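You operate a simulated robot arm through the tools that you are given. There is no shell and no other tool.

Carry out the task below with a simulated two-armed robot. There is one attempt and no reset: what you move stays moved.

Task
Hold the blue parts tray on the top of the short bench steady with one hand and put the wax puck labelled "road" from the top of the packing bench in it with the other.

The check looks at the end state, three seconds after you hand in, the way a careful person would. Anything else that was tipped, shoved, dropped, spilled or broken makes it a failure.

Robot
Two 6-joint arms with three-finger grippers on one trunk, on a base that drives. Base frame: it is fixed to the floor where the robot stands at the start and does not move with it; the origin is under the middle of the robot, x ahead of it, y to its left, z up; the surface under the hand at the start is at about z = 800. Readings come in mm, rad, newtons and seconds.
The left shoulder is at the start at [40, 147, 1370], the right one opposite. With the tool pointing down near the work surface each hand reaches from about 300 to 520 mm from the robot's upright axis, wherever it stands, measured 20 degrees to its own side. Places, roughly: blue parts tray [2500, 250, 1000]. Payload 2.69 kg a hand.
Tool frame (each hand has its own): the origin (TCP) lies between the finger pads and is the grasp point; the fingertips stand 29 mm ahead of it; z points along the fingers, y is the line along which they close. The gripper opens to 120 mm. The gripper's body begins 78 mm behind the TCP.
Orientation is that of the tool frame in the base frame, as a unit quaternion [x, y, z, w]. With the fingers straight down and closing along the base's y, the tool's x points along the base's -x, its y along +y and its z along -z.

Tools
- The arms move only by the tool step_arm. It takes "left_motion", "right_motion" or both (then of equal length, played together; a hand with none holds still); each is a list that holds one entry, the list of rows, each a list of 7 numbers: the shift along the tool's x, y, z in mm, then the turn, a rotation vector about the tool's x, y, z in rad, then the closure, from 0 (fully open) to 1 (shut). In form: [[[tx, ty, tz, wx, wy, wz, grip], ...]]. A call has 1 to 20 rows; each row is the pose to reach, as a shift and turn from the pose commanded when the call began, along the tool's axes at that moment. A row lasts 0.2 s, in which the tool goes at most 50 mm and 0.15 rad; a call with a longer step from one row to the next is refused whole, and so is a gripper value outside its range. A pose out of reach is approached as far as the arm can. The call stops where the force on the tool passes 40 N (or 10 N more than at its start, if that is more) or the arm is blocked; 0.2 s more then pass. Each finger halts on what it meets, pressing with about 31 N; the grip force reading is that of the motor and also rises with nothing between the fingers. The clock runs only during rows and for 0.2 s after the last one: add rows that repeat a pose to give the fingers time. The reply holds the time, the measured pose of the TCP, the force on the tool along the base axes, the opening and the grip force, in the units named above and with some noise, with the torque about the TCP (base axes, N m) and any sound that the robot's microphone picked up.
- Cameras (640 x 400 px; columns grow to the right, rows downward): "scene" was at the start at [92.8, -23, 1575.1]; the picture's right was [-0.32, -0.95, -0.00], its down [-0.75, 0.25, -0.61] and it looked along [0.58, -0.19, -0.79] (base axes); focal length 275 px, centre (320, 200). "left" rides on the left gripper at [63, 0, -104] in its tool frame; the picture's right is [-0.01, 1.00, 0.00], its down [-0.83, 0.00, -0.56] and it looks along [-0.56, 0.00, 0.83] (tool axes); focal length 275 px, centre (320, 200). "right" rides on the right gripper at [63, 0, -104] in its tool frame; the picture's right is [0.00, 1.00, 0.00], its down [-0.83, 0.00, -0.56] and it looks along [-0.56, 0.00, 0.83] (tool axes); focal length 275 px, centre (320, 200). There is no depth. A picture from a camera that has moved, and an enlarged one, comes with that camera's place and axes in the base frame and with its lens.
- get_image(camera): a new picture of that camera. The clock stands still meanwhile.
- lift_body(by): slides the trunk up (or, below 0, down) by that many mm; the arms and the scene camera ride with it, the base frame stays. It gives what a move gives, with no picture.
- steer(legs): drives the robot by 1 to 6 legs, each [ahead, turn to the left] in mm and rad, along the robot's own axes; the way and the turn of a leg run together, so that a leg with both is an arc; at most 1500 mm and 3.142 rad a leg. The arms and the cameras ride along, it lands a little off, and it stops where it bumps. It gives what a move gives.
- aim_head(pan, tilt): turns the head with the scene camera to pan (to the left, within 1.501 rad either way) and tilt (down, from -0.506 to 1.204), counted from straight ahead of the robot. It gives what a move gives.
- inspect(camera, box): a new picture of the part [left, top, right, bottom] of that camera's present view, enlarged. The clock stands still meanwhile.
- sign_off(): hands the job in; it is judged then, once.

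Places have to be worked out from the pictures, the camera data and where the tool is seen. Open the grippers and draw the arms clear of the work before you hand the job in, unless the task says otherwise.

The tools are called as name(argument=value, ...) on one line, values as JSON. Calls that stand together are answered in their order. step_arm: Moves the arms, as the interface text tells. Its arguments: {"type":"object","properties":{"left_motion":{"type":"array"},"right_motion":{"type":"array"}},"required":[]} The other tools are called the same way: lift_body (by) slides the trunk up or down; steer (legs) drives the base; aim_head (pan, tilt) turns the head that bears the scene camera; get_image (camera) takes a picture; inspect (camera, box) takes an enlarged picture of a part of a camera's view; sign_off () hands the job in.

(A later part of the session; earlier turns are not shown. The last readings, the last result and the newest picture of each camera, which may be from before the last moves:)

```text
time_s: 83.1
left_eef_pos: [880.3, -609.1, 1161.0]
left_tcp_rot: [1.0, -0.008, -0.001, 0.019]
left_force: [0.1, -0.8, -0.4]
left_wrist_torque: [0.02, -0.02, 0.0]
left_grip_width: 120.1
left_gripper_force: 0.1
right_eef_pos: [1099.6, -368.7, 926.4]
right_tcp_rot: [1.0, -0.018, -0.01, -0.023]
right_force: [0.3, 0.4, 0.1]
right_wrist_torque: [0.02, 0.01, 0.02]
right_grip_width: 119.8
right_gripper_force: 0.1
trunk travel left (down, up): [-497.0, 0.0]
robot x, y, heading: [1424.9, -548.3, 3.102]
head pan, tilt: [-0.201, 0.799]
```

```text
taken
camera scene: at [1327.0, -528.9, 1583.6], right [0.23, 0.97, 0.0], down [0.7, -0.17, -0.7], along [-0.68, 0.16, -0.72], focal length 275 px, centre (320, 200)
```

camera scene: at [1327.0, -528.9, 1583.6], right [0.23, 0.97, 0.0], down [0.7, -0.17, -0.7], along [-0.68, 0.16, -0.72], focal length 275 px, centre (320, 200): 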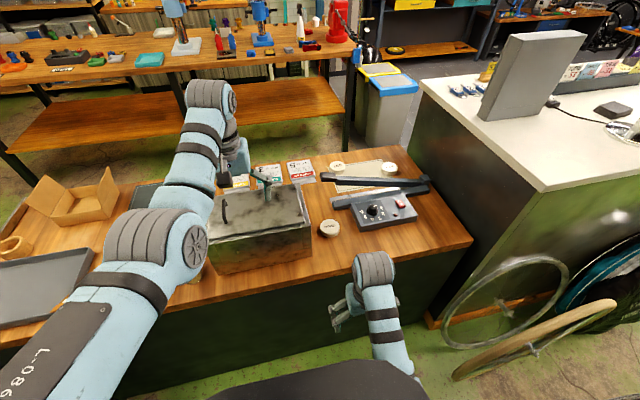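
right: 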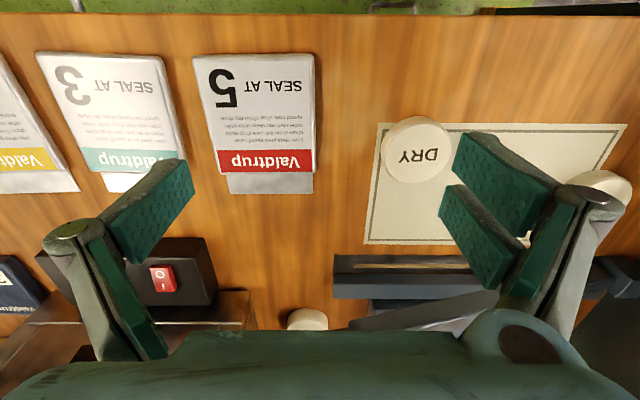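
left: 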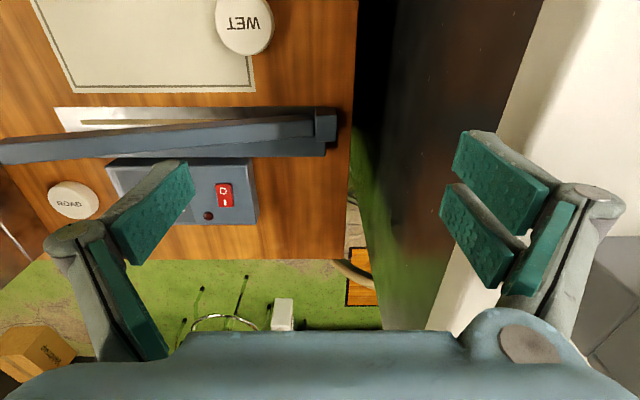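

Right hand is at z 927, so its fingertips (898) clear the bench top; the left hand is high over the cleaner. I drive 225 mm ahead to bring the puck within the right hand's reach.

steer(legs=[[225, 0.03]])

aim_head(pan=-0.3, tilt=0.95)

get_image(camera="scene")

get_image(camera="right")

```text
time_s: 84.8
left_eef_pos: [663.5, -617.6, 1163.4]
left_tcp_rot: [1.0, 0.006, -0.004, 0.019]
left_force: [0.4, -1.0, -0.3]
left_wrist_torque: [0.0, 0.05, -0.02]
left_grip_width: 120.2
left_gripper_force: 0.1
right_eef_pos: [873.6, -374.4, 928.5]
right_tcp_rot: [1.0, -0.004, -0.012, -0.022]
right_force: [-1.1, -0.7, -0.9]
right_wrist_torque: [0.02, 0.06, -0.07]
right_grip_width: 119.9
right_gripper_force: 0.1
trunk travel left (down, up): [-497.0, 0.0]
robot x, y, heading: [1201.7, -541.1, 3.137]
head pan, tilt: [-0.201, 0.799]
```

```text
time_s: 85.5
left_eef_pos: [658.7, -617.8, 1160.1]
left_tcp_rot: [1.0, 0.006, -0.001, 0.018]
left_force: [0.6, -0.7, -0.9]
left_wrist_torque: [-0.03, 0.0, 0.0]
left_grip_width: 120.0
left_gripper_force: 0.0
right_eef_pos: [871.7, -373.4, 926.8]
right_tcp_rot: [1.0, -0.004, -0.01, -0.023]
right_force: [0.1, -0.3, -0.1]
right_wrist_torque: [-0.04, 0.0, -0.01]
right_grip_width: 120.0
right_gripper_force: 0.0
trunk travel left (down, up): [-497.0, 0.0]
robot x, y, heading: [1197.3, -542.0, 3.136]
head pan, tilt: [-0.3, 0.949]
```

```text
taken
camera scene: at [1114.1, -521.2, 1572.2], right [0.3, 0.95, 0.0], down [0.77, -0.25, -0.58], along [-0.56, 0.18, -0.81], focal length 275 px, centre (320, 200)
```

scene: 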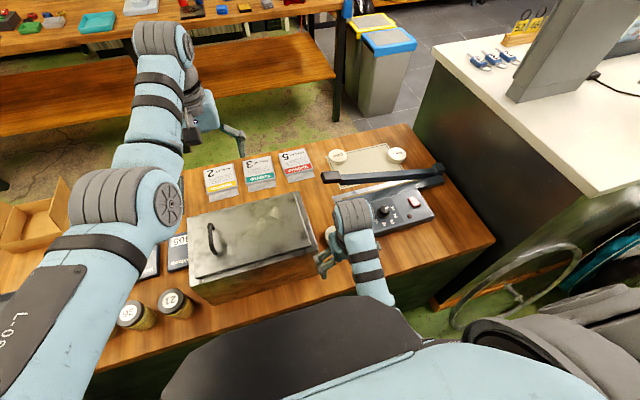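

```text
taken
camera right: at [936.9, -379.7, 1032.1], right [0.0, -1.0, -0.04], down [-0.82, -0.02, 0.57], along [-0.57, 0.04, -0.82], focal length 275 px, centre (320, 200)
```

right: 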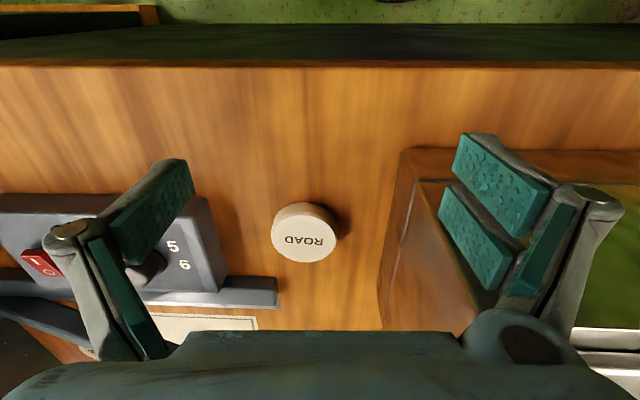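

The wrist view puts the puck centre at about (745, −351) with a ~65 mm diameter. I level the right tool, shift 23 mm sideways away from the cleaner, then go forward over the puck at the present height.

step_arm(right_motion=[[[0, -23, 1, -0.023, 0.01, 0, 0.08], [-30, -23, 2, -0.046, 0.02, 0, 0.15], [-65, -23, 2, -0.046, 0.02, 0, 0.15], [-97, -22, 3, -0.046, 0.02, 0, 0.15], [-127, -22, 3, -0.046, 0.02, 0, 0.15], [-127, -22, 3, -0.046, 0.02, 0, 0.15]]])

get_image(camera="right")

get_image(camera="scene")

```text
time_s: 86.9
left_eef_pos: [658.1, -617.9, 1160.1]
left_tcp_rot: [1.0, 0.006, -0.001, 0.019]
left_force: [0.3, 0.4, 0.7]
left_wrist_torque: [0.04, 0.02, 0.01]
left_grip_width: 120.1
left_gripper_force: 0.0
right_eef_pos: [742.5, -354.1, 926.5]
right_tcp_rot: [1.0, -0.004, 0.0, 0.001]
right_force: [0.4, 0.5, 0.9]
right_wrist_torque: [0.03, 0.03, 0.0]
right_grip_width: 102.0
right_gripper_force: 0.0
trunk travel left (down, up): [-497.0, 0.0]
robot x, y, heading: [1200.2, -544.5, 3.141]
head pan, tilt: [-0.3, 0.949]
```

```text
taken
camera right: at [805.5, -355.0, 1032.4], right [0.0, -1.0, 0.0], down [-0.83, 0.0, 0.56], along [-0.56, 0.0, -0.83], focal length 275 px, centre (320, 200)
```

right: 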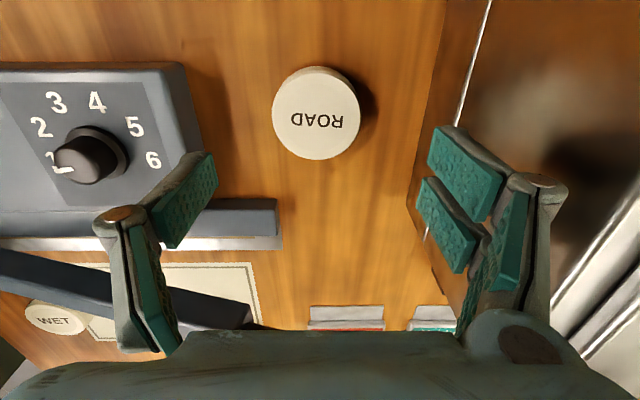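

```text
taken
camera scene: at [1112.4, -521.3, 1572.1], right [0.3, 0.95, 0.0], down [0.78, -0.25, -0.58], along [-0.55, 0.18, -0.81], focal length 275 px, centre (320, 200)
```

scene: 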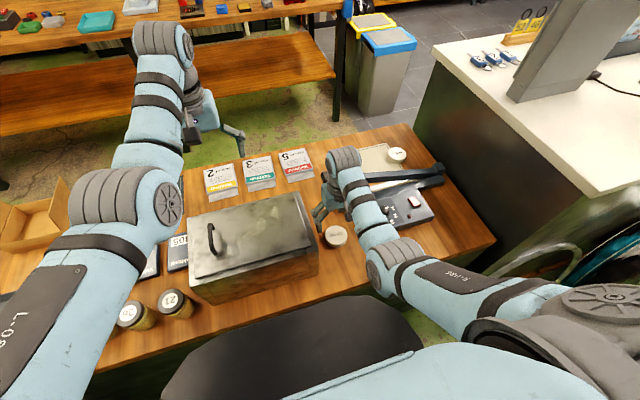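

Puck centre refined to (746, −352); clearance to sealer ≈ 20 mm with a 90 mm opening. I centre on it and descend to fingertips ~9 mm above the bench.

step_arm(right_motion=[[[3.5, -2, 0, 0, 0, 0, 0.25], [3.5, -2, 30, 0, 0, 0, 0.25], [3.5, -2, 55, 0, 0, 0, 0.25], [3.5, -2, 72, 0, 0, 0, 0.25], [3.5, -2, 82, 0, 0, 0, 0.25], [3.5, -2, 88, 0, 0, 0, 0.25], [3.5, -2, 88, 0, 0, 0, 0.25]]])

get_image(camera="right")

```text
time_s: 88.5
left_eef_pos: [658.2, -619.3, 1160.4]
left_tcp_rot: [1.0, 0.006, -0.001, 0.018]
left_force: [0.4, 0.2, -0.8]
left_wrist_torque: [0.01, 0.0, -0.04]
left_grip_width: 120.0
left_gripper_force: 0.0
right_eef_pos: [747.8, -350.2, 839.8]
right_tcp_rot: [1.0, -0.004, -0.001, 0.001]
right_force: [0.2, 0.0, -0.3]
right_wrist_torque: [-0.01, 0.0, -0.04]
right_grip_width: 90.1
right_gripper_force: 0.1
trunk travel left (down, up): [-497.0, 0.0]
robot x, y, heading: [1199.5, -541.9, 3.137]
head pan, tilt: [-0.3, 0.949]
```

```text
taken
camera right: at [810.0, -350.6, 944.8], right [0.0, -1.0, 0.0], down [-0.83, 0.0, 0.56], along [-0.56, 0.0, -0.83], focal length 275 px, centre (320, 200)
```

right: 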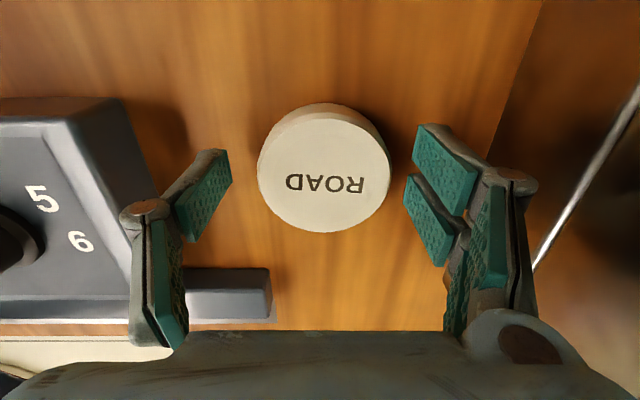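

Fingers straddle the puck evenly and its top is at z ≈ 826. I lower 4 mm more and close gently on it.

step_arm(right_motion=[[[-2, 1, 4, 0, 0, 0, 0.25], [-2, 1, 4, 0, 0, 0, 0.35], [-2, 1, 4, 0, 0, 0, 0.45], [-2, 1, 4, 0, 0, 0, 0.55], [-2, 1, 4, 0, 0, 0, 0.6], [-2, 1, 4, 0, 0, 0, 0.6]]])

get_image(camera="right")

```text
time_s: 89.9
left_eef_pos: [658.7, -618.6, 1160.1]
left_tcp_rot: [1.0, 0.007, 0.0, 0.018]
left_force: [-0.7, -0.6, -0.6]
left_wrist_torque: [0.02, 0.01, 0.01]
left_grip_width: 120.4
left_gripper_force: 0.0
right_eef_pos: [744.6, -351.8, 835.7]
right_tcp_rot: [1.0, -0.004, 0.001, 0.001]
right_force: [-0.3, -0.1, 1.2]
right_wrist_torque: [-0.02, 0.04, 0.0]
right_grip_width: 67.0
right_gripper_force: 30.8
trunk travel left (down, up): [-497.0, 0.0]
robot x, y, heading: [1202.5, -544.0, 3.138]
head pan, tilt: [-0.3, 0.949]
```

```text
taken
camera right: at [807.7, -351.8, 941.1], right [0.0, -1.0, 0.0], down [-0.83, 0.0, 0.56], along [-0.56, 0.0, -0.83], focal length 275 px, centre (320, 200)
```

right: 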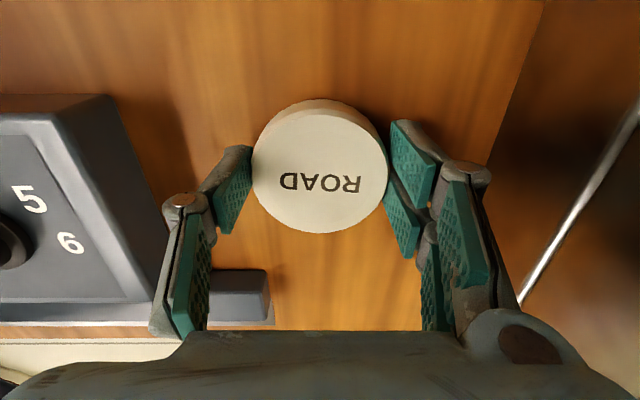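

The grip holds at 67 mm with 31 N. I lift the puck straight up 95 mm and check it stays in hand.

step_arm(right_motion=[[[0, 0, -15, 0, 0, 0, 0.6], [0, 0, -40, 0, 0, 0, 0.6], [0, 0, -70, 0, 0, 0, 0.6], [0, 0, -95, 0, 0, 0, 0.6], [0, 0, -95, 0, 0, 0, 0.6]]])

get_image(camera="right")

```text
time_s: 91.1
left_eef_pos: [656.9, -619.1, 1159.6]
left_tcp_rot: [1.0, 0.007, -0.001, 0.019]
left_force: [0.6, 0.0, 0.1]
left_wrist_torque: [-0.03, 0.02, -0.02]
left_grip_width: 119.7
left_gripper_force: 0.1
right_eef_pos: [745.3, -350.7, 930.9]
right_tcp_rot: [1.0, -0.004, 0.0, 0.001]
right_force: [-0.2, 0.9, -0.2]
right_wrist_torque: [0.0, 0.02, 0.05]
right_grip_width: 67.0
right_gripper_force: 31.4
trunk travel left (down, up): [-497.0, 0.0]
robot x, y, heading: [1199.2, -547.8, 3.131]
head pan, tilt: [-0.3, 0.949]
```

```text
taken
camera right: at [807.8, -351.3, 1036.5], right [0.0, -1.0, 0.0], down [-0.83, 0.0, 0.56], along [-0.56, 0.0, -0.83], focal length 275 px, centre (320, 200)
```

right: 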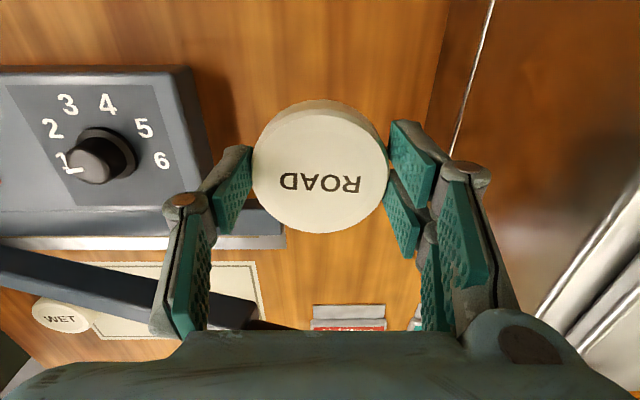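

The puck is securely held. I raise it another 110 mm for safe carrying, then back straight away from the bench.

step_arm(right_motion=[[[0, 0, -30, 0, 0, 0, 0.6], [-10, 0, -60, 0, 0, 0, 0.6], [-20, 0, -90, 0, 0, 0, 0.6], [-30, 0, -110, 0, 0, 0, 0.6], [-30, 0, -110, 0, 0, 0, 0.6]]])

steer(legs=[[-230, 0]])

aim_head(pan=-0.9, tilt=0.7)

get_image(camera="scene")

```text
time_s: 92.3
left_eef_pos: [657.8, -619.4, 1160.3]
left_tcp_rot: [1.0, 0.006, -0.001, 0.018]
left_force: [0.5, -0.1, 0.5]
left_wrist_torque: [-0.01, -0.03, -0.01]
left_grip_width: 119.7
left_gripper_force: 0.1
right_eef_pos: [710.2, -351.3, 1035.6]
right_tcp_rot: [1.0, -0.004, 0.0, 0.0]
right_force: [-0.9, -0.2, -0.5]
right_wrist_torque: [0.04, 0.01, 0.0]
right_grip_width: 66.9
right_gripper_force: 31.2
right hand out of reach, approached as far as the arm can: row 4, 5
trunk travel left (down, up): [-497.0, 0.0]
robot x, y, heading: [1193.6, -544.6, 3.135]
head pan, tilt: [-0.3, 0.949]
```

```text
time_s: 94.1
left_eef_pos: [889.0, -619.5, 1156.9]
left_tcp_rot: [1.0, 0.004, 0.001, 0.018]
left_force: [-0.7, 0.3, 0.6]
left_wrist_torque: [-0.02, -0.03, 0.0]
left_grip_width: 119.8
left_gripper_force: 0.1
right_eef_pos: [942.3, -350.0, 1032.6]
right_tcp_rot: [1.0, -0.005, 0.001, 0.001]
right_force: [-0.7, 0.2, 0.0]
right_wrist_torque: [0.01, -0.08, -0.01]
right_grip_width: 67.0
right_gripper_force: 30.5
trunk travel left (down, up): [-497.0, 0.0]
robot x, y, heading: [1438.2, -547.2, 3.13]
head pan, tilt: [-0.3, 0.949]
```

```text
time_s: 95.1
left_eef_pos: [893.1, -619.5, 1159.6]
left_tcp_rot: [1.0, 0.004, -0.001, 0.018]
left_force: [-0.4, -0.1, 1.1]
left_wrist_torque: [0.03, 0.02, 0.0]
left_grip_width: 120.4
left_gripper_force: 0.1
right_eef_pos: [946.2, -351.1, 1035.4]
right_tcp_rot: [1.0, -0.006, 0.0, 0.001]
right_force: [-0.2, 0.2, -0.4]
right_wrist_torque: [0.0, 0.0, -0.02]
right_grip_width: 66.6
right_gripper_force: 31.6
trunk travel left (down, up): [-497.0, 0.0]
robot x, y, heading: [1438.0, -546.9, 3.126]
head pan, tilt: [-0.901, 0.7]
```

```text
taken
camera scene: at [1365.9, -478.1, 1591.9], right [0.79, 0.61, 0.0], down [0.4, -0.51, -0.76], along [-0.47, 0.6, -0.64], focal length 275 px, centre (320, 200)
```

scene: 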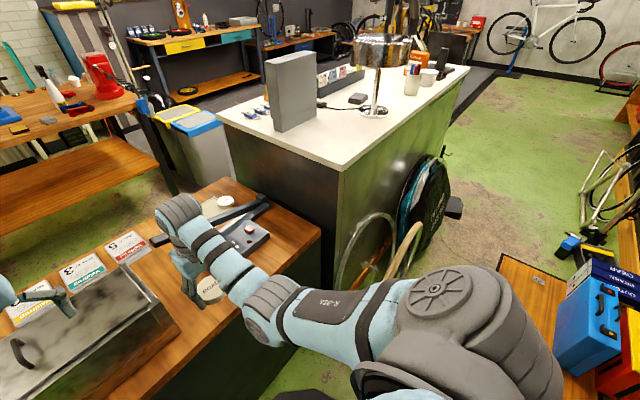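

Puck still held. I turn right to face +y (nothing tall in the sweep), then look toward the short bench.

steer(legs=[[0, -1.5]])

aim_head(pan=-0.7, tilt=0.55)

get_image(camera="scene")

```text
time_s: 99.2
left_eef_pos: [1337.5, -7.9, 1160.4]
left_tcp_rot: [0.727, -0.686, -0.013, 0.014]
left_force: [0.0, 0.1, -0.3]
left_wrist_torque: [0.0, -0.03, 0.01]
left_grip_width: 120.0
left_gripper_force: 0.0
right_eef_pos: [1608.5, -45.7, 1036.1]
right_tcp_rot: [0.72, -0.693, -0.001, 0.001]
right_force: [0.4, -0.9, -0.6]
right_wrist_torque: [0.01, -0.03, 0.0]
right_grip_width: 66.8
right_gripper_force: 31.3
trunk travel left (down, up): [-497.0, 0.0]
robot x, y, heading: [1437.3, -546.9, 1.61]
head pan, tilt: [-0.901, 0.7]
```

```text
time_s: 100.0
left_eef_pos: [1337.7, -6.5, 1160.4]
left_tcp_rot: [0.727, -0.686, -0.013, 0.013]
left_force: [-0.3, 0.0, 0.5]
left_wrist_torque: [0.03, -0.04, 0.0]
left_grip_width: 119.9
left_gripper_force: 0.0
right_eef_pos: [1608.1, -46.6, 1035.0]
right_tcp_rot: [0.721, -0.693, 0.0, 0.001]
right_force: [-0.4, 1.0, -0.7]
right_wrist_torque: [-0.01, -0.01, -0.02]
right_grip_width: 67.0
right_gripper_force: 31.3
trunk travel left (down, up): [-497.0, 0.0]
robot x, y, heading: [1432.1, -544.9, 1.61]
head pan, tilt: [-0.7, 0.55]
```

```text
taken
camera scene: at [1491.7, -454.1, 1604.9], right [0.79, -0.62, 0.0], down [-0.32, -0.41, -0.85], along [0.52, 0.67, -0.52], focal length 275 px, centre (320, 200)
```

scene: 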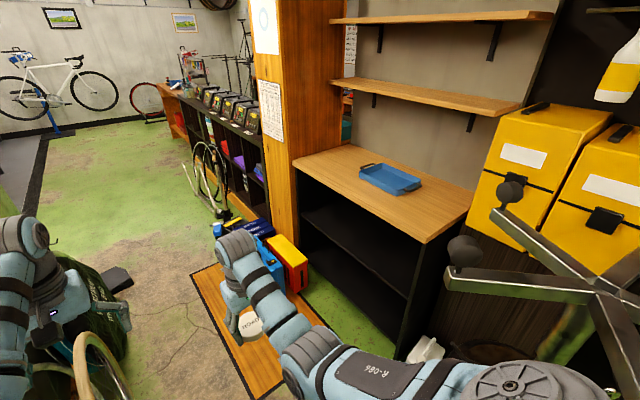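

The tray is at roughly (2580, 365) on the short bench, ~280 mm behind its front edge (x ≈ 2320); a wooden board lies on the floor in front-left. I zoom on the tray and the board to judge them.

inspect(camera="scene", box=[330, 130, 490, 230])

inspect(camera="scene", box=[160, 200, 480, 400])

```text
4.00 times, centred on (410, 180) of scene
camera zoom: at [1491.7, -454.1, 1604.9], right [0.79, -0.62, 0.0], down [-0.32, -0.41, -0.85], along [0.52, 0.67, -0.52], focal length 1100 px, centre (-40, 280)
```

zoom: 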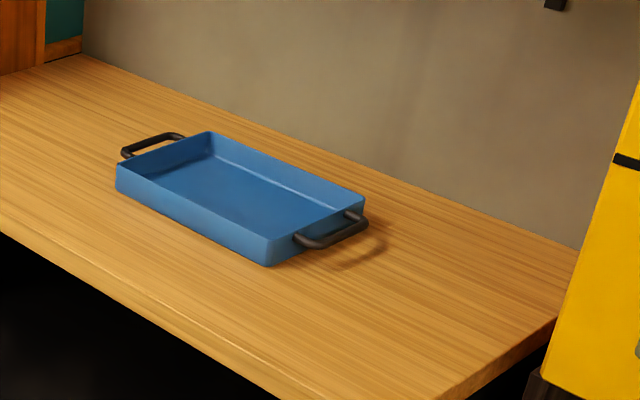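

```text
2.00 times, centred on (320, 300) of scene
camera zoom: at [1491.7, -454.1, 1604.9], right [0.79, -0.62, 0.0], down [-0.32, -0.41, -0.85], along [0.52, 0.67, -0.52], focal length 550 px, centre (320, 0)
```

zoom: 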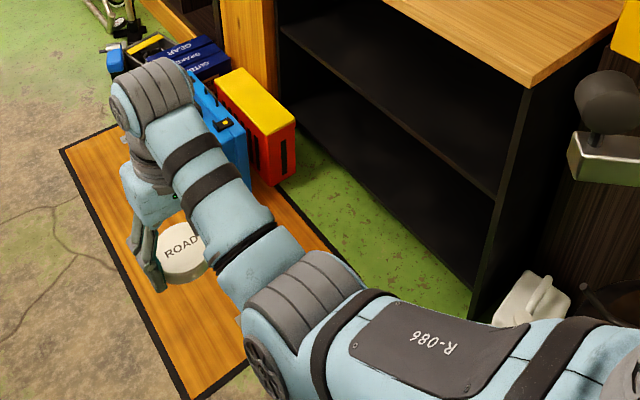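

The tray has dark loop handles at its left and right ends and is aligned with the bench. I drive ~430 mm along +y past the stool so I can look at the floor in front of the short bench from closer.

steer(legs=[[430, -0.06]])

aim_head(pan=-1.0, tilt=0.75)

get_image(camera="scene")

aim_head(pan=-1.45, tilt=0.75)

get_image(camera="scene")

```text
time_s: 102.5
left_eef_pos: [1383.3, 418.7, 1161.7]
left_tcp_rot: [-0.698, 0.715, 0.015, -0.011]
left_force: [-0.4, -0.7, 0.5]
left_wrist_torque: [0.01, -0.03, -0.04]
left_grip_width: 120.1
left_gripper_force: 0.0
right_eef_pos: [1648.8, 357.5, 1036.8]
right_tcp_rot: [-0.691, 0.722, 0.001, -0.001]
right_force: [0.0, 0.3, -0.2]
right_wrist_torque: [0.01, 0.06, 0.03]
right_grip_width: 66.8
right_gripper_force: 31.0
trunk travel left (down, up): [-497.0, 0.0]
robot x, y, heading: [1435.4, -122.8, 1.527]
head pan, tilt: [-0.7, 0.55]
```

```text
time_s: 103.3
left_eef_pos: [1383.4, 422.2, 1160.9]
left_tcp_rot: [-0.699, 0.715, 0.015, -0.012]
left_force: [-0.5, -0.3, -0.2]
left_wrist_torque: [0.0, 0.03, -0.01]
left_grip_width: 119.9
left_gripper_force: 0.1
right_eef_pos: [1649.9, 360.2, 1035.1]
right_tcp_rot: [-0.691, 0.723, 0.001, 0.0]
right_force: [-1.1, -0.2, -0.2]
right_wrist_torque: [0.02, 0.0, 0.02]
right_grip_width: 66.9
right_gripper_force: 31.0
trunk travel left (down, up): [-497.0, 0.0]
robot x, y, heading: [1440.3, -127.3, 1.53]
head pan, tilt: [-1.0, 0.75]
```

```text
taken
camera scene: at [1511.1, -60.9, 1587.6], right [0.5, -0.86, 0.0], down [-0.59, -0.34, -0.73], along [0.63, 0.37, -0.68], focal length 275 px, centre (320, 200)
```

scene: 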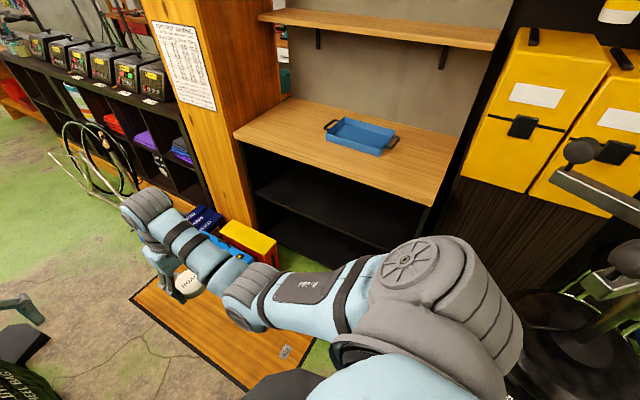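

```text
time_s: 104.2
left_eef_pos: [1383.2, 420.6, 1159.5]
left_tcp_rot: [-0.698, 0.716, 0.013, -0.013]
left_force: [-1.2, 0.8, 0.0]
left_wrist_torque: [0.01, 0.02, 0.02]
left_grip_width: 120.1
left_gripper_force: 0.0
right_eef_pos: [1648.9, 359.5, 1034.6]
right_tcp_rot: [-0.691, 0.723, 0.0, -0.001]
right_force: [-0.4, 0.2, -0.7]
right_wrist_torque: [-0.01, 0.04, 0.0]
right_grip_width: 66.8
right_gripper_force: 31.4
trunk travel left (down, up): [-497.0, 0.0]
robot x, y, heading: [1437.1, -122.0, 1.53]
head pan, tilt: [-1.45, 0.75]
```

```text
taken
camera scene: at [1522.1, -95.8, 1587.6], right [0.08, -1.0, 0.0], down [-0.68, -0.05, -0.73], along [0.73, 0.06, -0.68], focal length 275 px, centre (320, 200)
```

scene: 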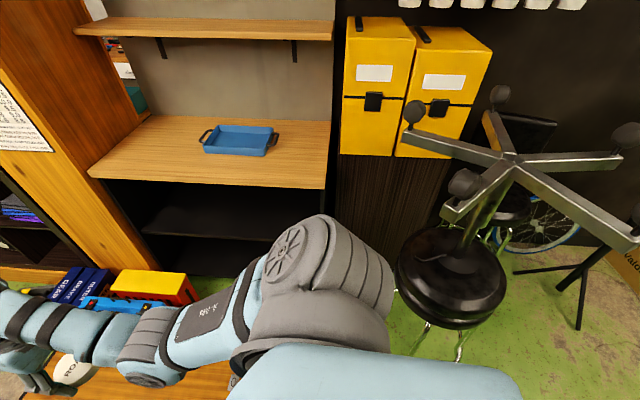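

The fixture with metal arms stands over the stool around (2230, −590), z ≈ 1130, so I must keep right of... clear of it. I zoom on the floor board to see whether it's flush, and on the tray for measurement.

aim_head(pan=-0.8, tilt=0.9)

inspect(camera="scene", box=[100, 150, 420, 350])

aim_head(pan=-1.2, tilt=0.5)

inspect(camera="scene", box=[240, 140, 400, 240])

```text
time_s: 105.3
left_eef_pos: [1382.5, 423.1, 1160.6]
left_tcp_rot: [-0.698, 0.715, 0.013, -0.012]
left_force: [-0.8, 0.8, -0.6]
left_wrist_torque: [-0.02, -0.01, -0.02]
left_grip_width: 120.0
left_gripper_force: 0.0
right_eef_pos: [1649.4, 359.4, 1035.3]
right_tcp_rot: [-0.691, 0.723, 0.0, -0.001]
right_force: [0.1, -0.3, -0.9]
right_wrist_torque: [0.04, 0.04, 0.01]
right_grip_width: 66.9
right_gripper_force: 31.4
trunk travel left (down, up): [-497.0, 0.0]
robot x, y, heading: [1434.7, -125.2, 1.528]
head pan, tilt: [-0.799, 0.901]
```

```text
2.00 times, centred on (260, 250) of scene
camera zoom: at [1495.9, -52.4, 1575.7], right [0.66, -0.75, 0.0], down [-0.59, -0.52, -0.62], along [0.46, 0.41, -0.78], focal length 550 px, centre (440, 100)
```

zoom: 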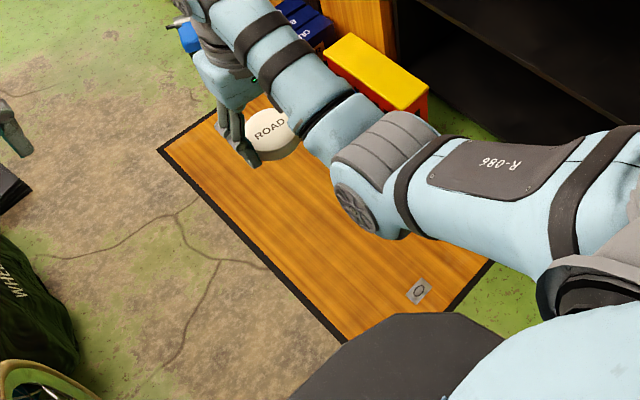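

```text
time_s: 106.2
left_eef_pos: [1383.0, 422.0, 1160.3]
left_tcp_rot: [-0.699, 0.715, 0.014, -0.012]
left_force: [0.5, 0.1, -0.1]
left_wrist_torque: [0.01, -0.01, 0.0]
left_grip_width: 120.1
left_gripper_force: 0.0
right_eef_pos: [1649.9, 358.7, 1034.5]
right_tcp_rot: [-0.691, 0.723, 0.001, -0.001]
right_force: [-0.6, 0.3, -1.1]
right_wrist_torque: [0.01, -0.02, -0.03]
right_grip_width: 66.7
right_gripper_force: 30.9
trunk travel left (down, up): [-497.0, 0.0]
robot x, y, heading: [1433.4, -123.6, 1.529]
head pan, tilt: [-1.201, 0.499]
```

```text
4.00 times, centred on (320, 190) of scene
camera zoom: at [1525.6, -73.3, 1609.5], right [0.32, -0.95, 0.0], down [-0.45, -0.15, -0.88], along [0.83, 0.28, -0.48], focal length 1100 px, centre (320, 240)
```

zoom: 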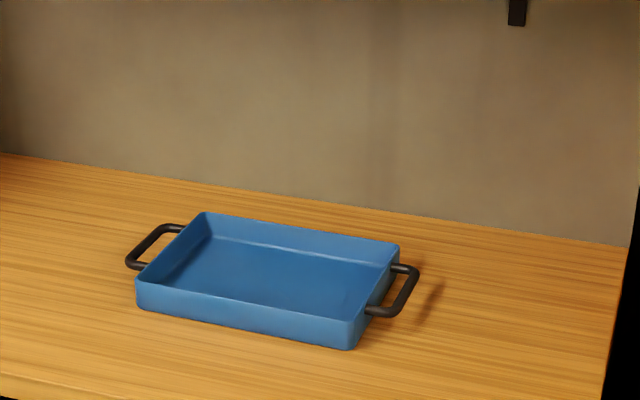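

The board is a flush floor hatch (latch plate, no thickness). Triangulating two views puts the tray rim corners at x 2471–2658, y 210–470, rim z ≈ 967, bench top ≈ 932. I turn right to face the short bench, staying clear of the stool fixture.

steer(legs=[[0, -1.2]])

aim_head(pan=-0.1, tilt=0.85)

get_image(camera="scene")

get_image(camera="right")

```text
time_s: 109.5
left_eef_pos: [1925.4, 124.6, 1159.5]
left_tcp_rot: [-0.174, 0.985, 0.017, -0.003]
left_force: [0.1, 0.0, 0.5]
left_wrist_torque: [0.01, -0.02, 0.03]
left_grip_width: 119.9
left_gripper_force: 0.1
right_eef_pos: [1964.3, -146.0, 1035.9]
right_tcp_rot: [-0.164, 0.987, 0.0, 0.0]
right_force: [0.0, -0.4, -0.5]
right_wrist_torque: [-0.01, 0.01, 0.0]
right_grip_width: 66.9
right_gripper_force: 30.6
trunk travel left (down, up): [-497.0, 0.0]
robot x, y, heading: [1436.5, -121.5, 0.326]
head pan, tilt: [-1.201, 0.499]
```

```text
time_s: 110.9
left_eef_pos: [1925.3, 124.5, 1160.9]
left_tcp_rot: [-0.173, 0.985, 0.018, -0.002]
left_force: [-0.5, -1.0, 0.7]
left_wrist_torque: [0.06, 0.01, -0.01]
left_grip_width: 120.0
left_gripper_force: 0.1
right_eef_pos: [1964.7, -145.6, 1036.1]
right_tcp_rot: [-0.163, 0.987, 0.001, -0.001]
right_force: [0.5, -0.8, -0.3]
right_wrist_torque: [0.02, -0.01, -0.01]
right_grip_width: 66.7
right_gripper_force: 30.9
trunk travel left (down, up): [-497.0, 0.0]
robot x, y, heading: [1439.1, -125.7, 0.327]
head pan, tilt: [-0.099, 0.85]
```

```text
taken
camera scene: at [1534.1, -98.8, 1579.6], right [0.23, -0.97, 0.0], down [-0.73, -0.17, -0.66], along [0.64, 0.15, -0.75], focal length 275 px, centre (320, 200)
```

scene: 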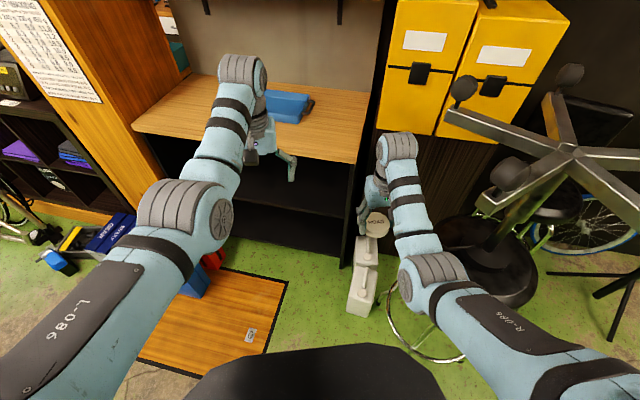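

```text
taken
camera right: at [1904.6, -167.6, 1141.1], right [-0.33, 0.95, 0.0], down [0.79, 0.27, 0.56], along [0.53, 0.18, -0.83], focal length 275 px, centre (320, 200)
```

right: 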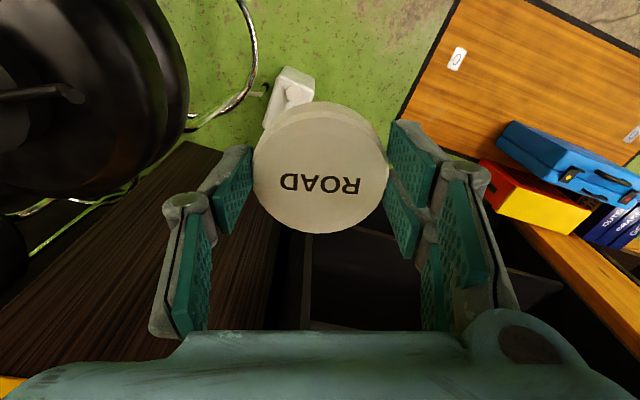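

The two white jugs stand near (2130, −115…−200), so I'll keep the base left of them at about y ≈ 200. First I extend the right hand to mirror the left, high and forward, before lowering the trunk a little for reach.

step_arm(left_motion=[[[0, 5, 0, 0, 0, 0, 0], [0, 10, 0, 0, 0, 0, 0], [0, 15, 0, 0, 0, 0, 0], [0, 20, 0, 0, 0, 0, 0], [0, 20, 0, 0, 0, 0, 0], [0, 20, 0, 0, 0, 0, 0]]], right_motion=[[[-25, 25, -10, 0, 0, 0, 0.6], [-50, 50, -30, 0, 0, 0, 0.6], [-53, 80, -60, 0, 0, 0, 0.6], [-53, 100, -85, 0, 0, 0, 0.6], [-53, 100, -95, 0, 0, 0, 0.6], [-53, 100, -95, 0, 0, 0, 0.6]]])

get_image(camera="scene")

```text
time_s: 112.3
left_eef_pos: [1919.2, 143.2, 1160.5]
left_tcp_rot: [-0.173, 0.985, 0.019, -0.002]
left_force: [0.0, -0.1, -0.5]
left_wrist_torque: [-0.04, -0.02, -0.03]
left_grip_width: 120.0
left_gripper_force: 0.0
right_eef_pos: [1982.3, -34.8, 1130.3]
right_tcp_rot: [-0.163, 0.987, 0.001, 0.0]
right_force: [0.1, -0.6, -0.3]
right_wrist_torque: [-0.01, -0.01, -0.03]
right_grip_width: 66.6
right_gripper_force: 31.5
trunk travel left (down, up): [-497.0, 0.0]
robot x, y, heading: [1433.9, -124.0, 0.326]
head pan, tilt: [-0.099, 0.85]
```

```text
taken
camera scene: at [1534.6, -99.1, 1579.5], right [0.23, -0.97, 0.0], down [-0.73, -0.17, -0.66], along [0.64, 0.15, -0.75], focal length 275 px, centre (320, 200)
```

scene: 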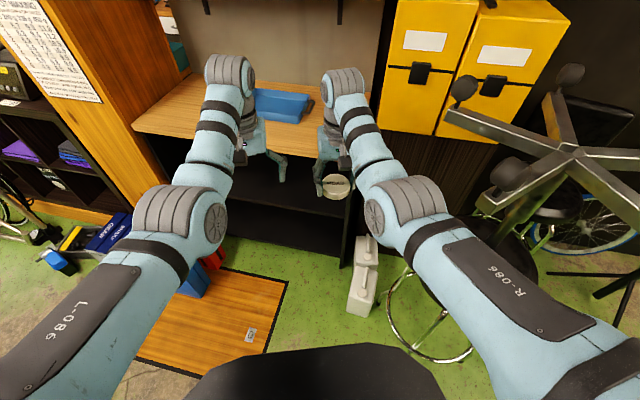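

Both hands are forward at z ≈ 1130–1160, above everything. I turn slightly left and drive toward the approach point in front of the short bench, stopping partway to check.

steer(legs=[[0, 0.21], [420, 0]])

aim_head(pan=-0.4, tilt=1.1)

get_image(camera="scene")

aim_head(pan=-0.15, tilt=0.7)

get_image(camera="scene")

```text
time_s: 115.6
left_eef_pos: [2204.0, 455.6, 1161.9]
left_tcp_rot: [-0.28, 0.96, 0.018, -0.002]
left_force: [0.1, -0.4, 0.9]
left_wrist_torque: [-0.03, -0.02, -0.01]
left_grip_width: 119.9
left_gripper_force: 0.0
right_eef_pos: [2303.6, 296.0, 1132.0]
right_tcp_rot: [-0.271, 0.963, 0.001, 0.001]
right_force: [-0.3, 0.4, 0.3]
right_wrist_torque: [0.01, -0.01, -0.01]
right_grip_width: 66.7
right_gripper_force: 30.8
trunk travel left (down, up): [-497.0, 0.0]
robot x, y, heading: [1790.2, 94.3, 0.552]
head pan, tilt: [-0.099, 0.85]
```

```text
time_s: 116.4
left_eef_pos: [2205.7, 457.8, 1159.8]
left_tcp_rot: [-0.279, 0.96, 0.018, -0.005]
left_force: [-0.6, -0.2, -0.2]
left_wrist_torque: [-0.01, 0.01, -0.02]
left_grip_width: 119.9
left_gripper_force: 0.1
right_eef_pos: [2306.3, 297.1, 1131.7]
right_tcp_rot: [-0.271, 0.963, 0.001, 0.0]
right_force: [0.2, -0.2, -0.6]
right_wrist_torque: [-0.01, 0.0, 0.0]
right_grip_width: 66.5
right_gripper_force: 30.8
trunk travel left (down, up): [-497.0, 0.0]
robot x, y, heading: [1791.7, 91.4, 0.55]
head pan, tilt: [-0.4, 1.1]
```

```text
taken
camera scene: at [1874.7, 112.3, 1561.9], right [0.15, -0.99, 0.0], down [-0.88, -0.13, -0.45], along [0.45, 0.07, -0.89], focal length 275 px, centre (320, 200)
```

scene: 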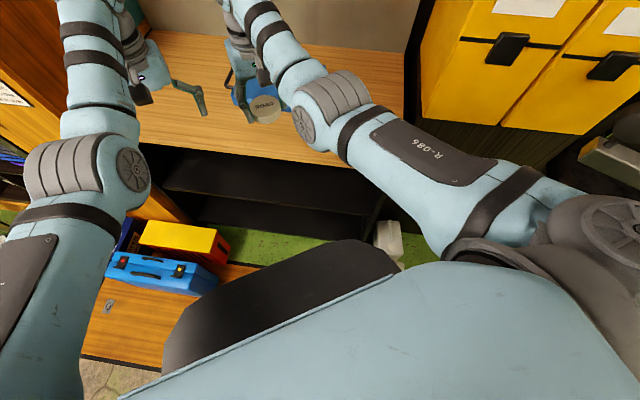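

```text
time_s: 117.3
left_eef_pos: [2205.9, 457.5, 1160.2]
left_tcp_rot: [-0.279, 0.96, 0.017, -0.004]
left_force: [-0.8, -0.1, 0.5]
left_wrist_torque: [0.01, 0.01, 0.03]
left_grip_width: 120.0
left_gripper_force: 0.1
right_eef_pos: [2306.4, 297.7, 1130.8]
right_tcp_rot: [-0.27, 0.963, 0.001, 0.0]
right_force: [1.0, -0.5, -1.5]
right_wrist_torque: [0.0, 0.0, 0.03]
right_grip_width: 66.8
right_gripper_force: 30.7
trunk travel left (down, up): [-497.0, 0.0]
robot x, y, heading: [1792.1, 91.5, 0.548]
head pan, tilt: [-0.15, 0.7]
```

```text
taken
camera scene: at [1891.1, 136.2, 1591.7], right [0.39, -0.92, 0.0], down [-0.59, -0.25, -0.76], along [0.7, 0.3, -0.65], focal length 275 px, centre (320, 200)
```

scene: 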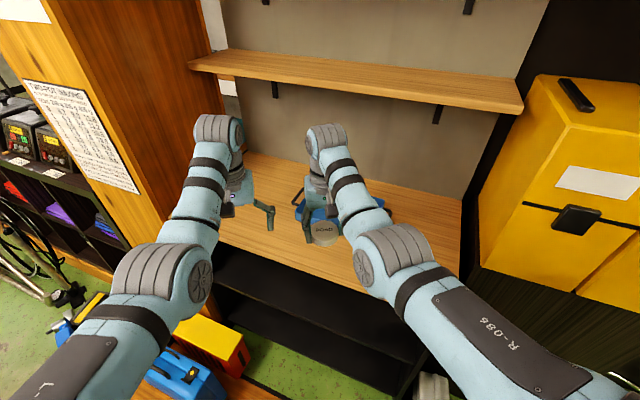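

The way ahead is clear: toolboxes are at y > 700 and jugs to the right. I drive 215 mm more and turn right to face the tray squarely.

steer(legs=[[215, 0], [0, -0.24]])

aim_head(pan=0.0, tilt=0.95)

get_image(camera="scene")

get_image(camera="left")

get_image(camera="right")

```text
time_s: 119.8
left_eef_pos: [2462.9, 458.3, 1159.9]
left_tcp_rot: [-0.16, 0.987, 0.017, -0.002]
left_force: [-0.7, -0.3, 0.0]
left_wrist_torque: [-0.05, 0.02, 0.01]
left_grip_width: 120.3
left_gripper_force: 0.0
right_eef_pos: [2520.8, 279.0, 1132.4]
right_tcp_rot: [-0.152, 0.988, -0.001, 0.0]
right_force: [0.9, -0.3, -0.9]
right_wrist_torque: [-0.02, -0.03, 0.01]
right_grip_width: 66.6
right_gripper_force: 30.9
trunk travel left (down, up): [-497.0, 0.0]
robot x, y, heading: [1973.5, 198.8, 0.305]
head pan, tilt: [-0.15, 0.7]
```

```text
time_s: 120.5
left_eef_pos: [2462.6, 458.1, 1160.2]
left_tcp_rot: [-0.161, 0.987, 0.018, -0.002]
left_force: [-0.6, 0.0, -0.5]
left_wrist_torque: [0.01, -0.01, -0.05]
left_grip_width: 120.0
left_gripper_force: 0.1
right_eef_pos: [2521.8, 277.2, 1129.7]
right_tcp_rot: [-0.151, 0.989, 0.001, 0.0]
right_force: [-0.5, 0.0, -1.4]
right_wrist_torque: [0.0, 0.01, 0.05]
right_grip_width: 66.6
right_gripper_force: 30.7
trunk travel left (down, up): [-497.0, 0.0]
robot x, y, heading: [1972.5, 201.4, 0.3]
head pan, tilt: [0.0, 0.949]
```

```text
taken
camera scene: at [2065.0, 231.0, 1572.1], right [0.3, -0.95, 0.0], down [-0.78, -0.24, -0.58], along [0.56, 0.17, -0.81], focal length 275 px, centre (320, 200)
```

scene: 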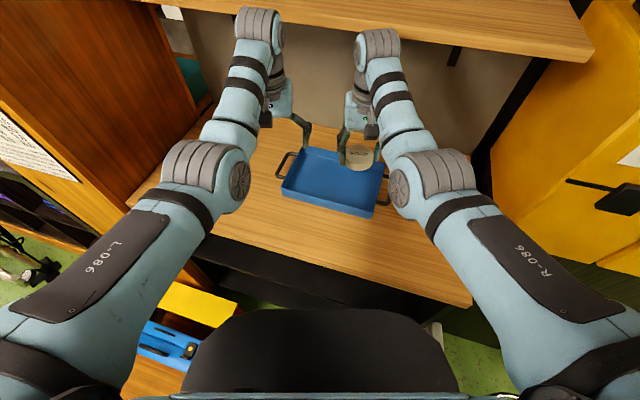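

```text
taken
camera left: at [2403.9, 432.4, 1264.5], right [-0.31, 0.95, 0.04], down [0.79, 0.24, 0.56], along [0.52, 0.2, -0.83], focal length 275 px, centre (320, 200)
```

left: 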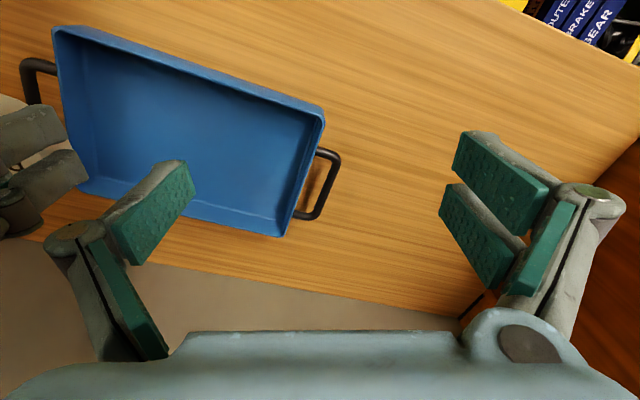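

```text
taken
camera right: at [2461.2, 258.3, 1236.5], right [-0.3, 0.95, 0.0], down [0.79, 0.25, 0.56], along [0.53, 0.17, -0.83], focal length 275 px, centre (320, 200)
```

right: 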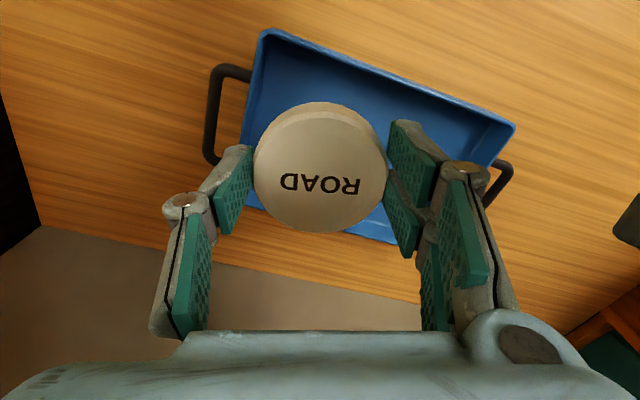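

From both wrist cameras I triangulate the tray rim at z ≈ 960, x 2486–2670, y 214–478. I nudge forward 20 mm and lower the trunk 100 mm so both arms can reach down near the tray with the fingers vertical.

steer(legs=[[20, 0]])

lift_body(by=-80)

get_image(camera="left")

get_image(camera="right")

get_image(camera="scene")

```text
time_s: 121.3
left_eef_pos: [2478.6, 459.9, 1162.5]
left_tcp_rot: [-0.161, 0.987, 0.018, 0.0]
left_force: [-0.7, -0.1, 1.4]
left_wrist_torque: [0.02, -0.03, 0.0]
left_grip_width: 119.7
left_gripper_force: 0.1
right_eef_pos: [2537.3, 281.6, 1132.8]
right_tcp_rot: [-0.151, 0.989, 0.001, 0.002]
right_force: [-0.8, -1.3, -0.7]
right_wrist_torque: [0.01, -0.03, 0.02]
right_grip_width: 66.4
right_gripper_force: 30.4
trunk travel left (down, up): [-497.0, 0.0]
robot x, y, heading: [1994.7, 208.9, 0.304]
head pan, tilt: [0.0, 0.949]
```

```text
time_s: 122.5
left_eef_pos: [2483.8, 462.9, 1080.0]
left_tcp_rot: [-0.161, 0.987, 0.018, -0.002]
left_force: [0.2, 0.1, -0.1]
left_wrist_torque: [0.02, -0.01, 0.01]
left_grip_width: 119.9
left_gripper_force: 0.1
right_eef_pos: [2541.8, 283.3, 1051.7]
right_tcp_rot: [-0.152, 0.988, 0.001, 0.0]
right_force: [0.2, 0.5, 0.0]
right_wrist_torque: [0.01, 0.0, -0.02]
right_grip_width: 66.6
right_gripper_force: 31.0
trunk travel left (down, up): [-417.0, 80.0]
robot x, y, heading: [1995.1, 208.2, 0.303]
head pan, tilt: [0.0, 0.949]
```

```text
taken
camera left: at [2423.9, 438.0, 1184.9], right [-0.31, 0.95, 0.04], down [0.8, 0.24, 0.56], along [0.52, 0.2, -0.83], focal length 275 px, centre (320, 200)
```

left: 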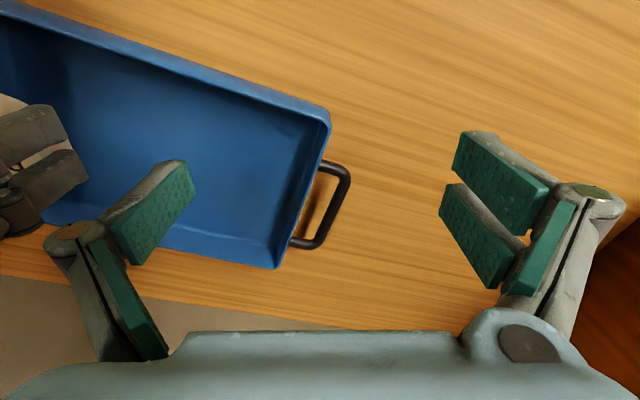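

```text
taken
camera right: at [2481.0, 263.9, 1156.9], right [-0.3, 0.95, 0.0], down [0.79, 0.25, 0.56], along [0.53, 0.17, -0.83], focal length 275 px, centre (320, 200)
```

right: 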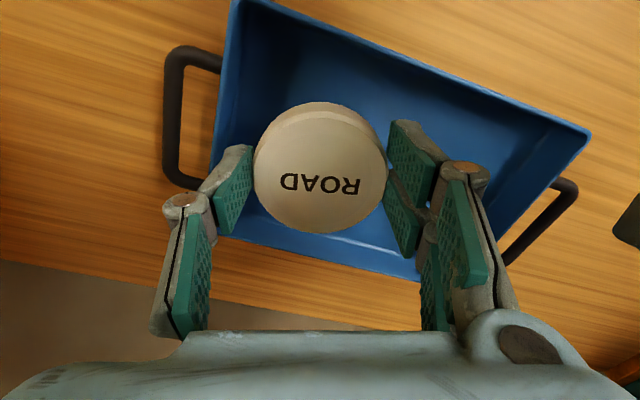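

```text
taken
camera scene: at [2084.9, 236.9, 1492.5], right [0.3, -0.95, 0.0], down [-0.78, -0.24, -0.58], along [0.56, 0.17, -0.81], focal length 275 px, centre (320, 200)
```

scene: 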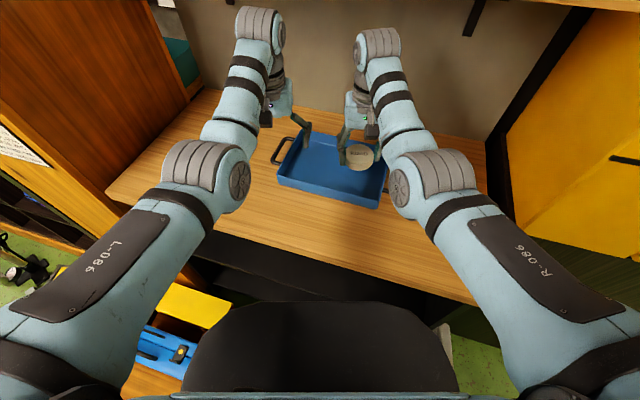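

Stereo now gives the near-left rim corner at (2488, 476, 961). I align the left fingers square to the tray's left end wall and bring them above it at x ≈ 2510, y ≈ 474, opening reduced to ~54 mm.

step_arm(left_motion=[[[-7, 0, 10, 0.009, -0.001, 0.08, 0.15], [-14, 0, 20, 0.018, -0.002, 0.16, 0.3], [-21, 0, 35, 0.027, -0.003, 0.24, 0.45], [-28, 0, 50, 0.036, -0.004, 0.321, 0.55], [-28, 0, 50, 0.036, -0.004, 0.321, 0.55], [-28, 0, 50, 0.036, -0.004, 0.321, 0.55]]])

get_image(camera="left")

get_image(camera="right")

```text
time_s: 123.9
left_eef_pos: [2498.7, 474.8, 1030.2]
left_tcp_rot: [0.0, 1.0, -0.001, 0.0]
left_force: [-0.2, 0.1, -1.1]
left_wrist_torque: [0.0, 0.0, 0.0]
left_grip_width: 54.3
left_gripper_force: 0.1
left hand out of reach, approached as far as the arm can: row 3, 4, 5, 6
right_eef_pos: [2540.6, 282.6, 1051.7]
right_tcp_rot: [-0.151, 0.989, 0.0, -0.001]
right_force: [0.0, -0.5, -0.9]
right_wrist_torque: [0.03, 0.0, 0.03]
right_grip_width: 66.4
right_gripper_force: 31.0
trunk travel left (down, up): [-417.0, 80.0]
robot x, y, heading: [1993.8, 207.5, 0.301]
head pan, tilt: [0.0, 0.949]
```

```text
taken
camera left: at [2435.3, 473.2, 1135.5], right [0.0, 1.0, 0.0], down [0.83, 0.0, 0.56], along [0.56, 0.0, -0.83], focal length 275 px, centre (320, 200)
```

left: 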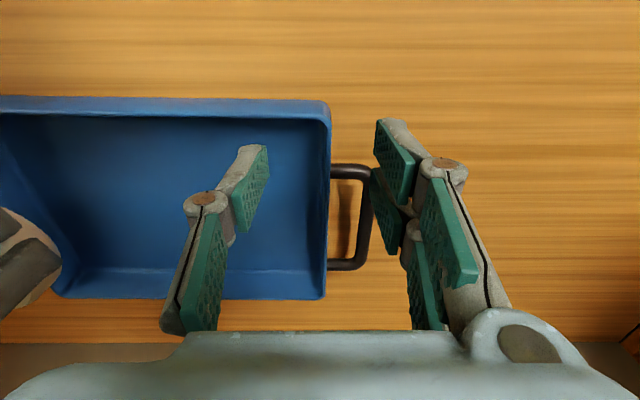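

```text
taken
camera right: at [2480.5, 263.5, 1157.4], right [-0.3, 0.95, 0.0], down [0.79, 0.25, 0.56], along [0.53, 0.17, -0.83], focal length 275 px, centre (320, 200)
```

right: 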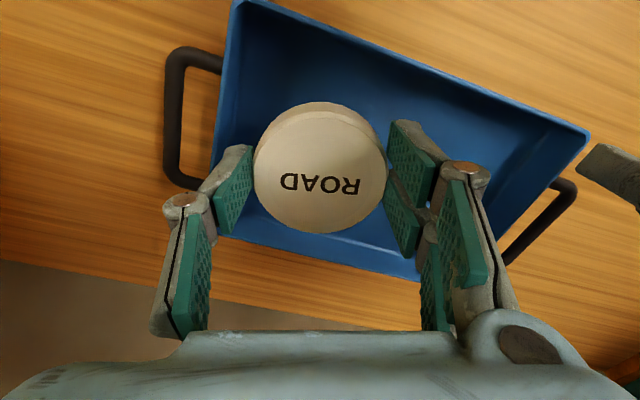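

The left hand is square to the wall but at its reach limit (x ≈ 2499). I tilt it forward slightly (0.08 rad) to gain reach, placing it at x ≈ 2505 between the near wall and the handle, and check.

step_arm(left_motion=[[[-3, 1, 0, 0, -0.04, 0, 0.55], [-6, 1.5, 0, 0, -0.08, 0, 0.55], [-6, 1.5, 15, 0, -0.08, 0, 0.55], [-6, 1.5, 25, 0, -0.08, 0, 0.55], [-6, 1.5, 25, 0, -0.08, 0, 0.55]]])

get_image(camera="left")

inspect(camera="left", box=[200, 60, 440, 320])

```text
time_s: 125.1
left_eef_pos: [2504.7, 477.5, 1007.0]
left_tcp_rot: [-0.001, 0.999, 0.0, 0.041]
left_force: [0.5, 0.3, -0.4]
left_wrist_torque: [0.0, -0.01, 0.0]
left_grip_width: 53.9
left_gripper_force: 0.0
right_eef_pos: [2541.5, 282.0, 1051.5]
right_tcp_rot: [-0.151, 0.988, 0.0, 0.0]
right_force: [0.1, -0.5, 0.4]
right_wrist_torque: [0.03, -0.01, -0.04]
right_grip_width: 66.6
right_gripper_force: 30.9
trunk travel left (down, up): [-417.0, 80.0]
robot x, y, heading: [1995.6, 205.7, 0.302]
head pan, tilt: [0.0, 0.949]
```

```text
taken
camera left: at [2432.3, 475.2, 1106.3], right [0.0, 1.0, 0.0], down [0.78, 0.0, 0.62], along [0.62, 0.0, -0.78], focal length 275 px, centre (320, 200)
```

left: 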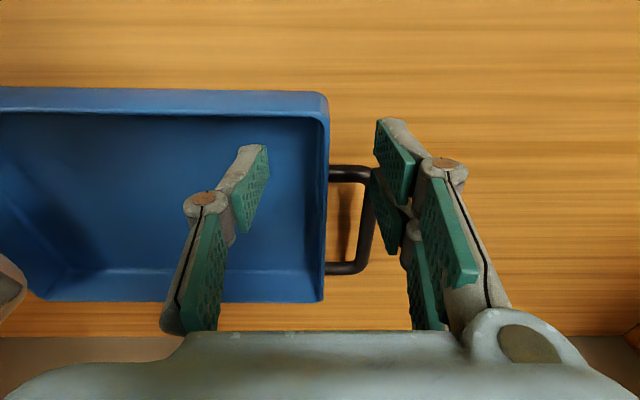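

```text
1.54 times, centred on (320, 190) of left
camera zoom: at [2432.3, 475.2, 1106.3], right [0.0, 1.0, 0.0], down [0.78, 0.0, 0.62], along [0.62, 0.0, -0.78], focal length 424 px, centre (320, 215)
```

zoom: 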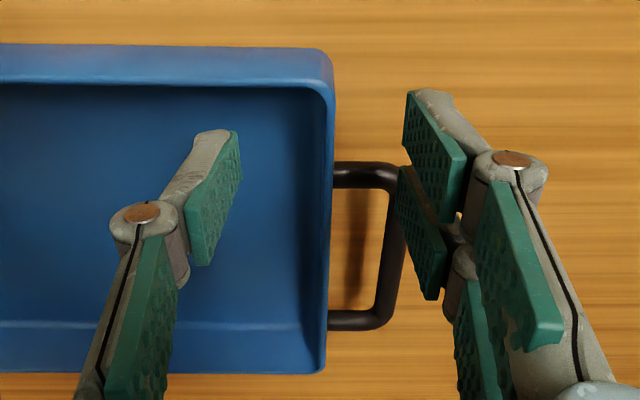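

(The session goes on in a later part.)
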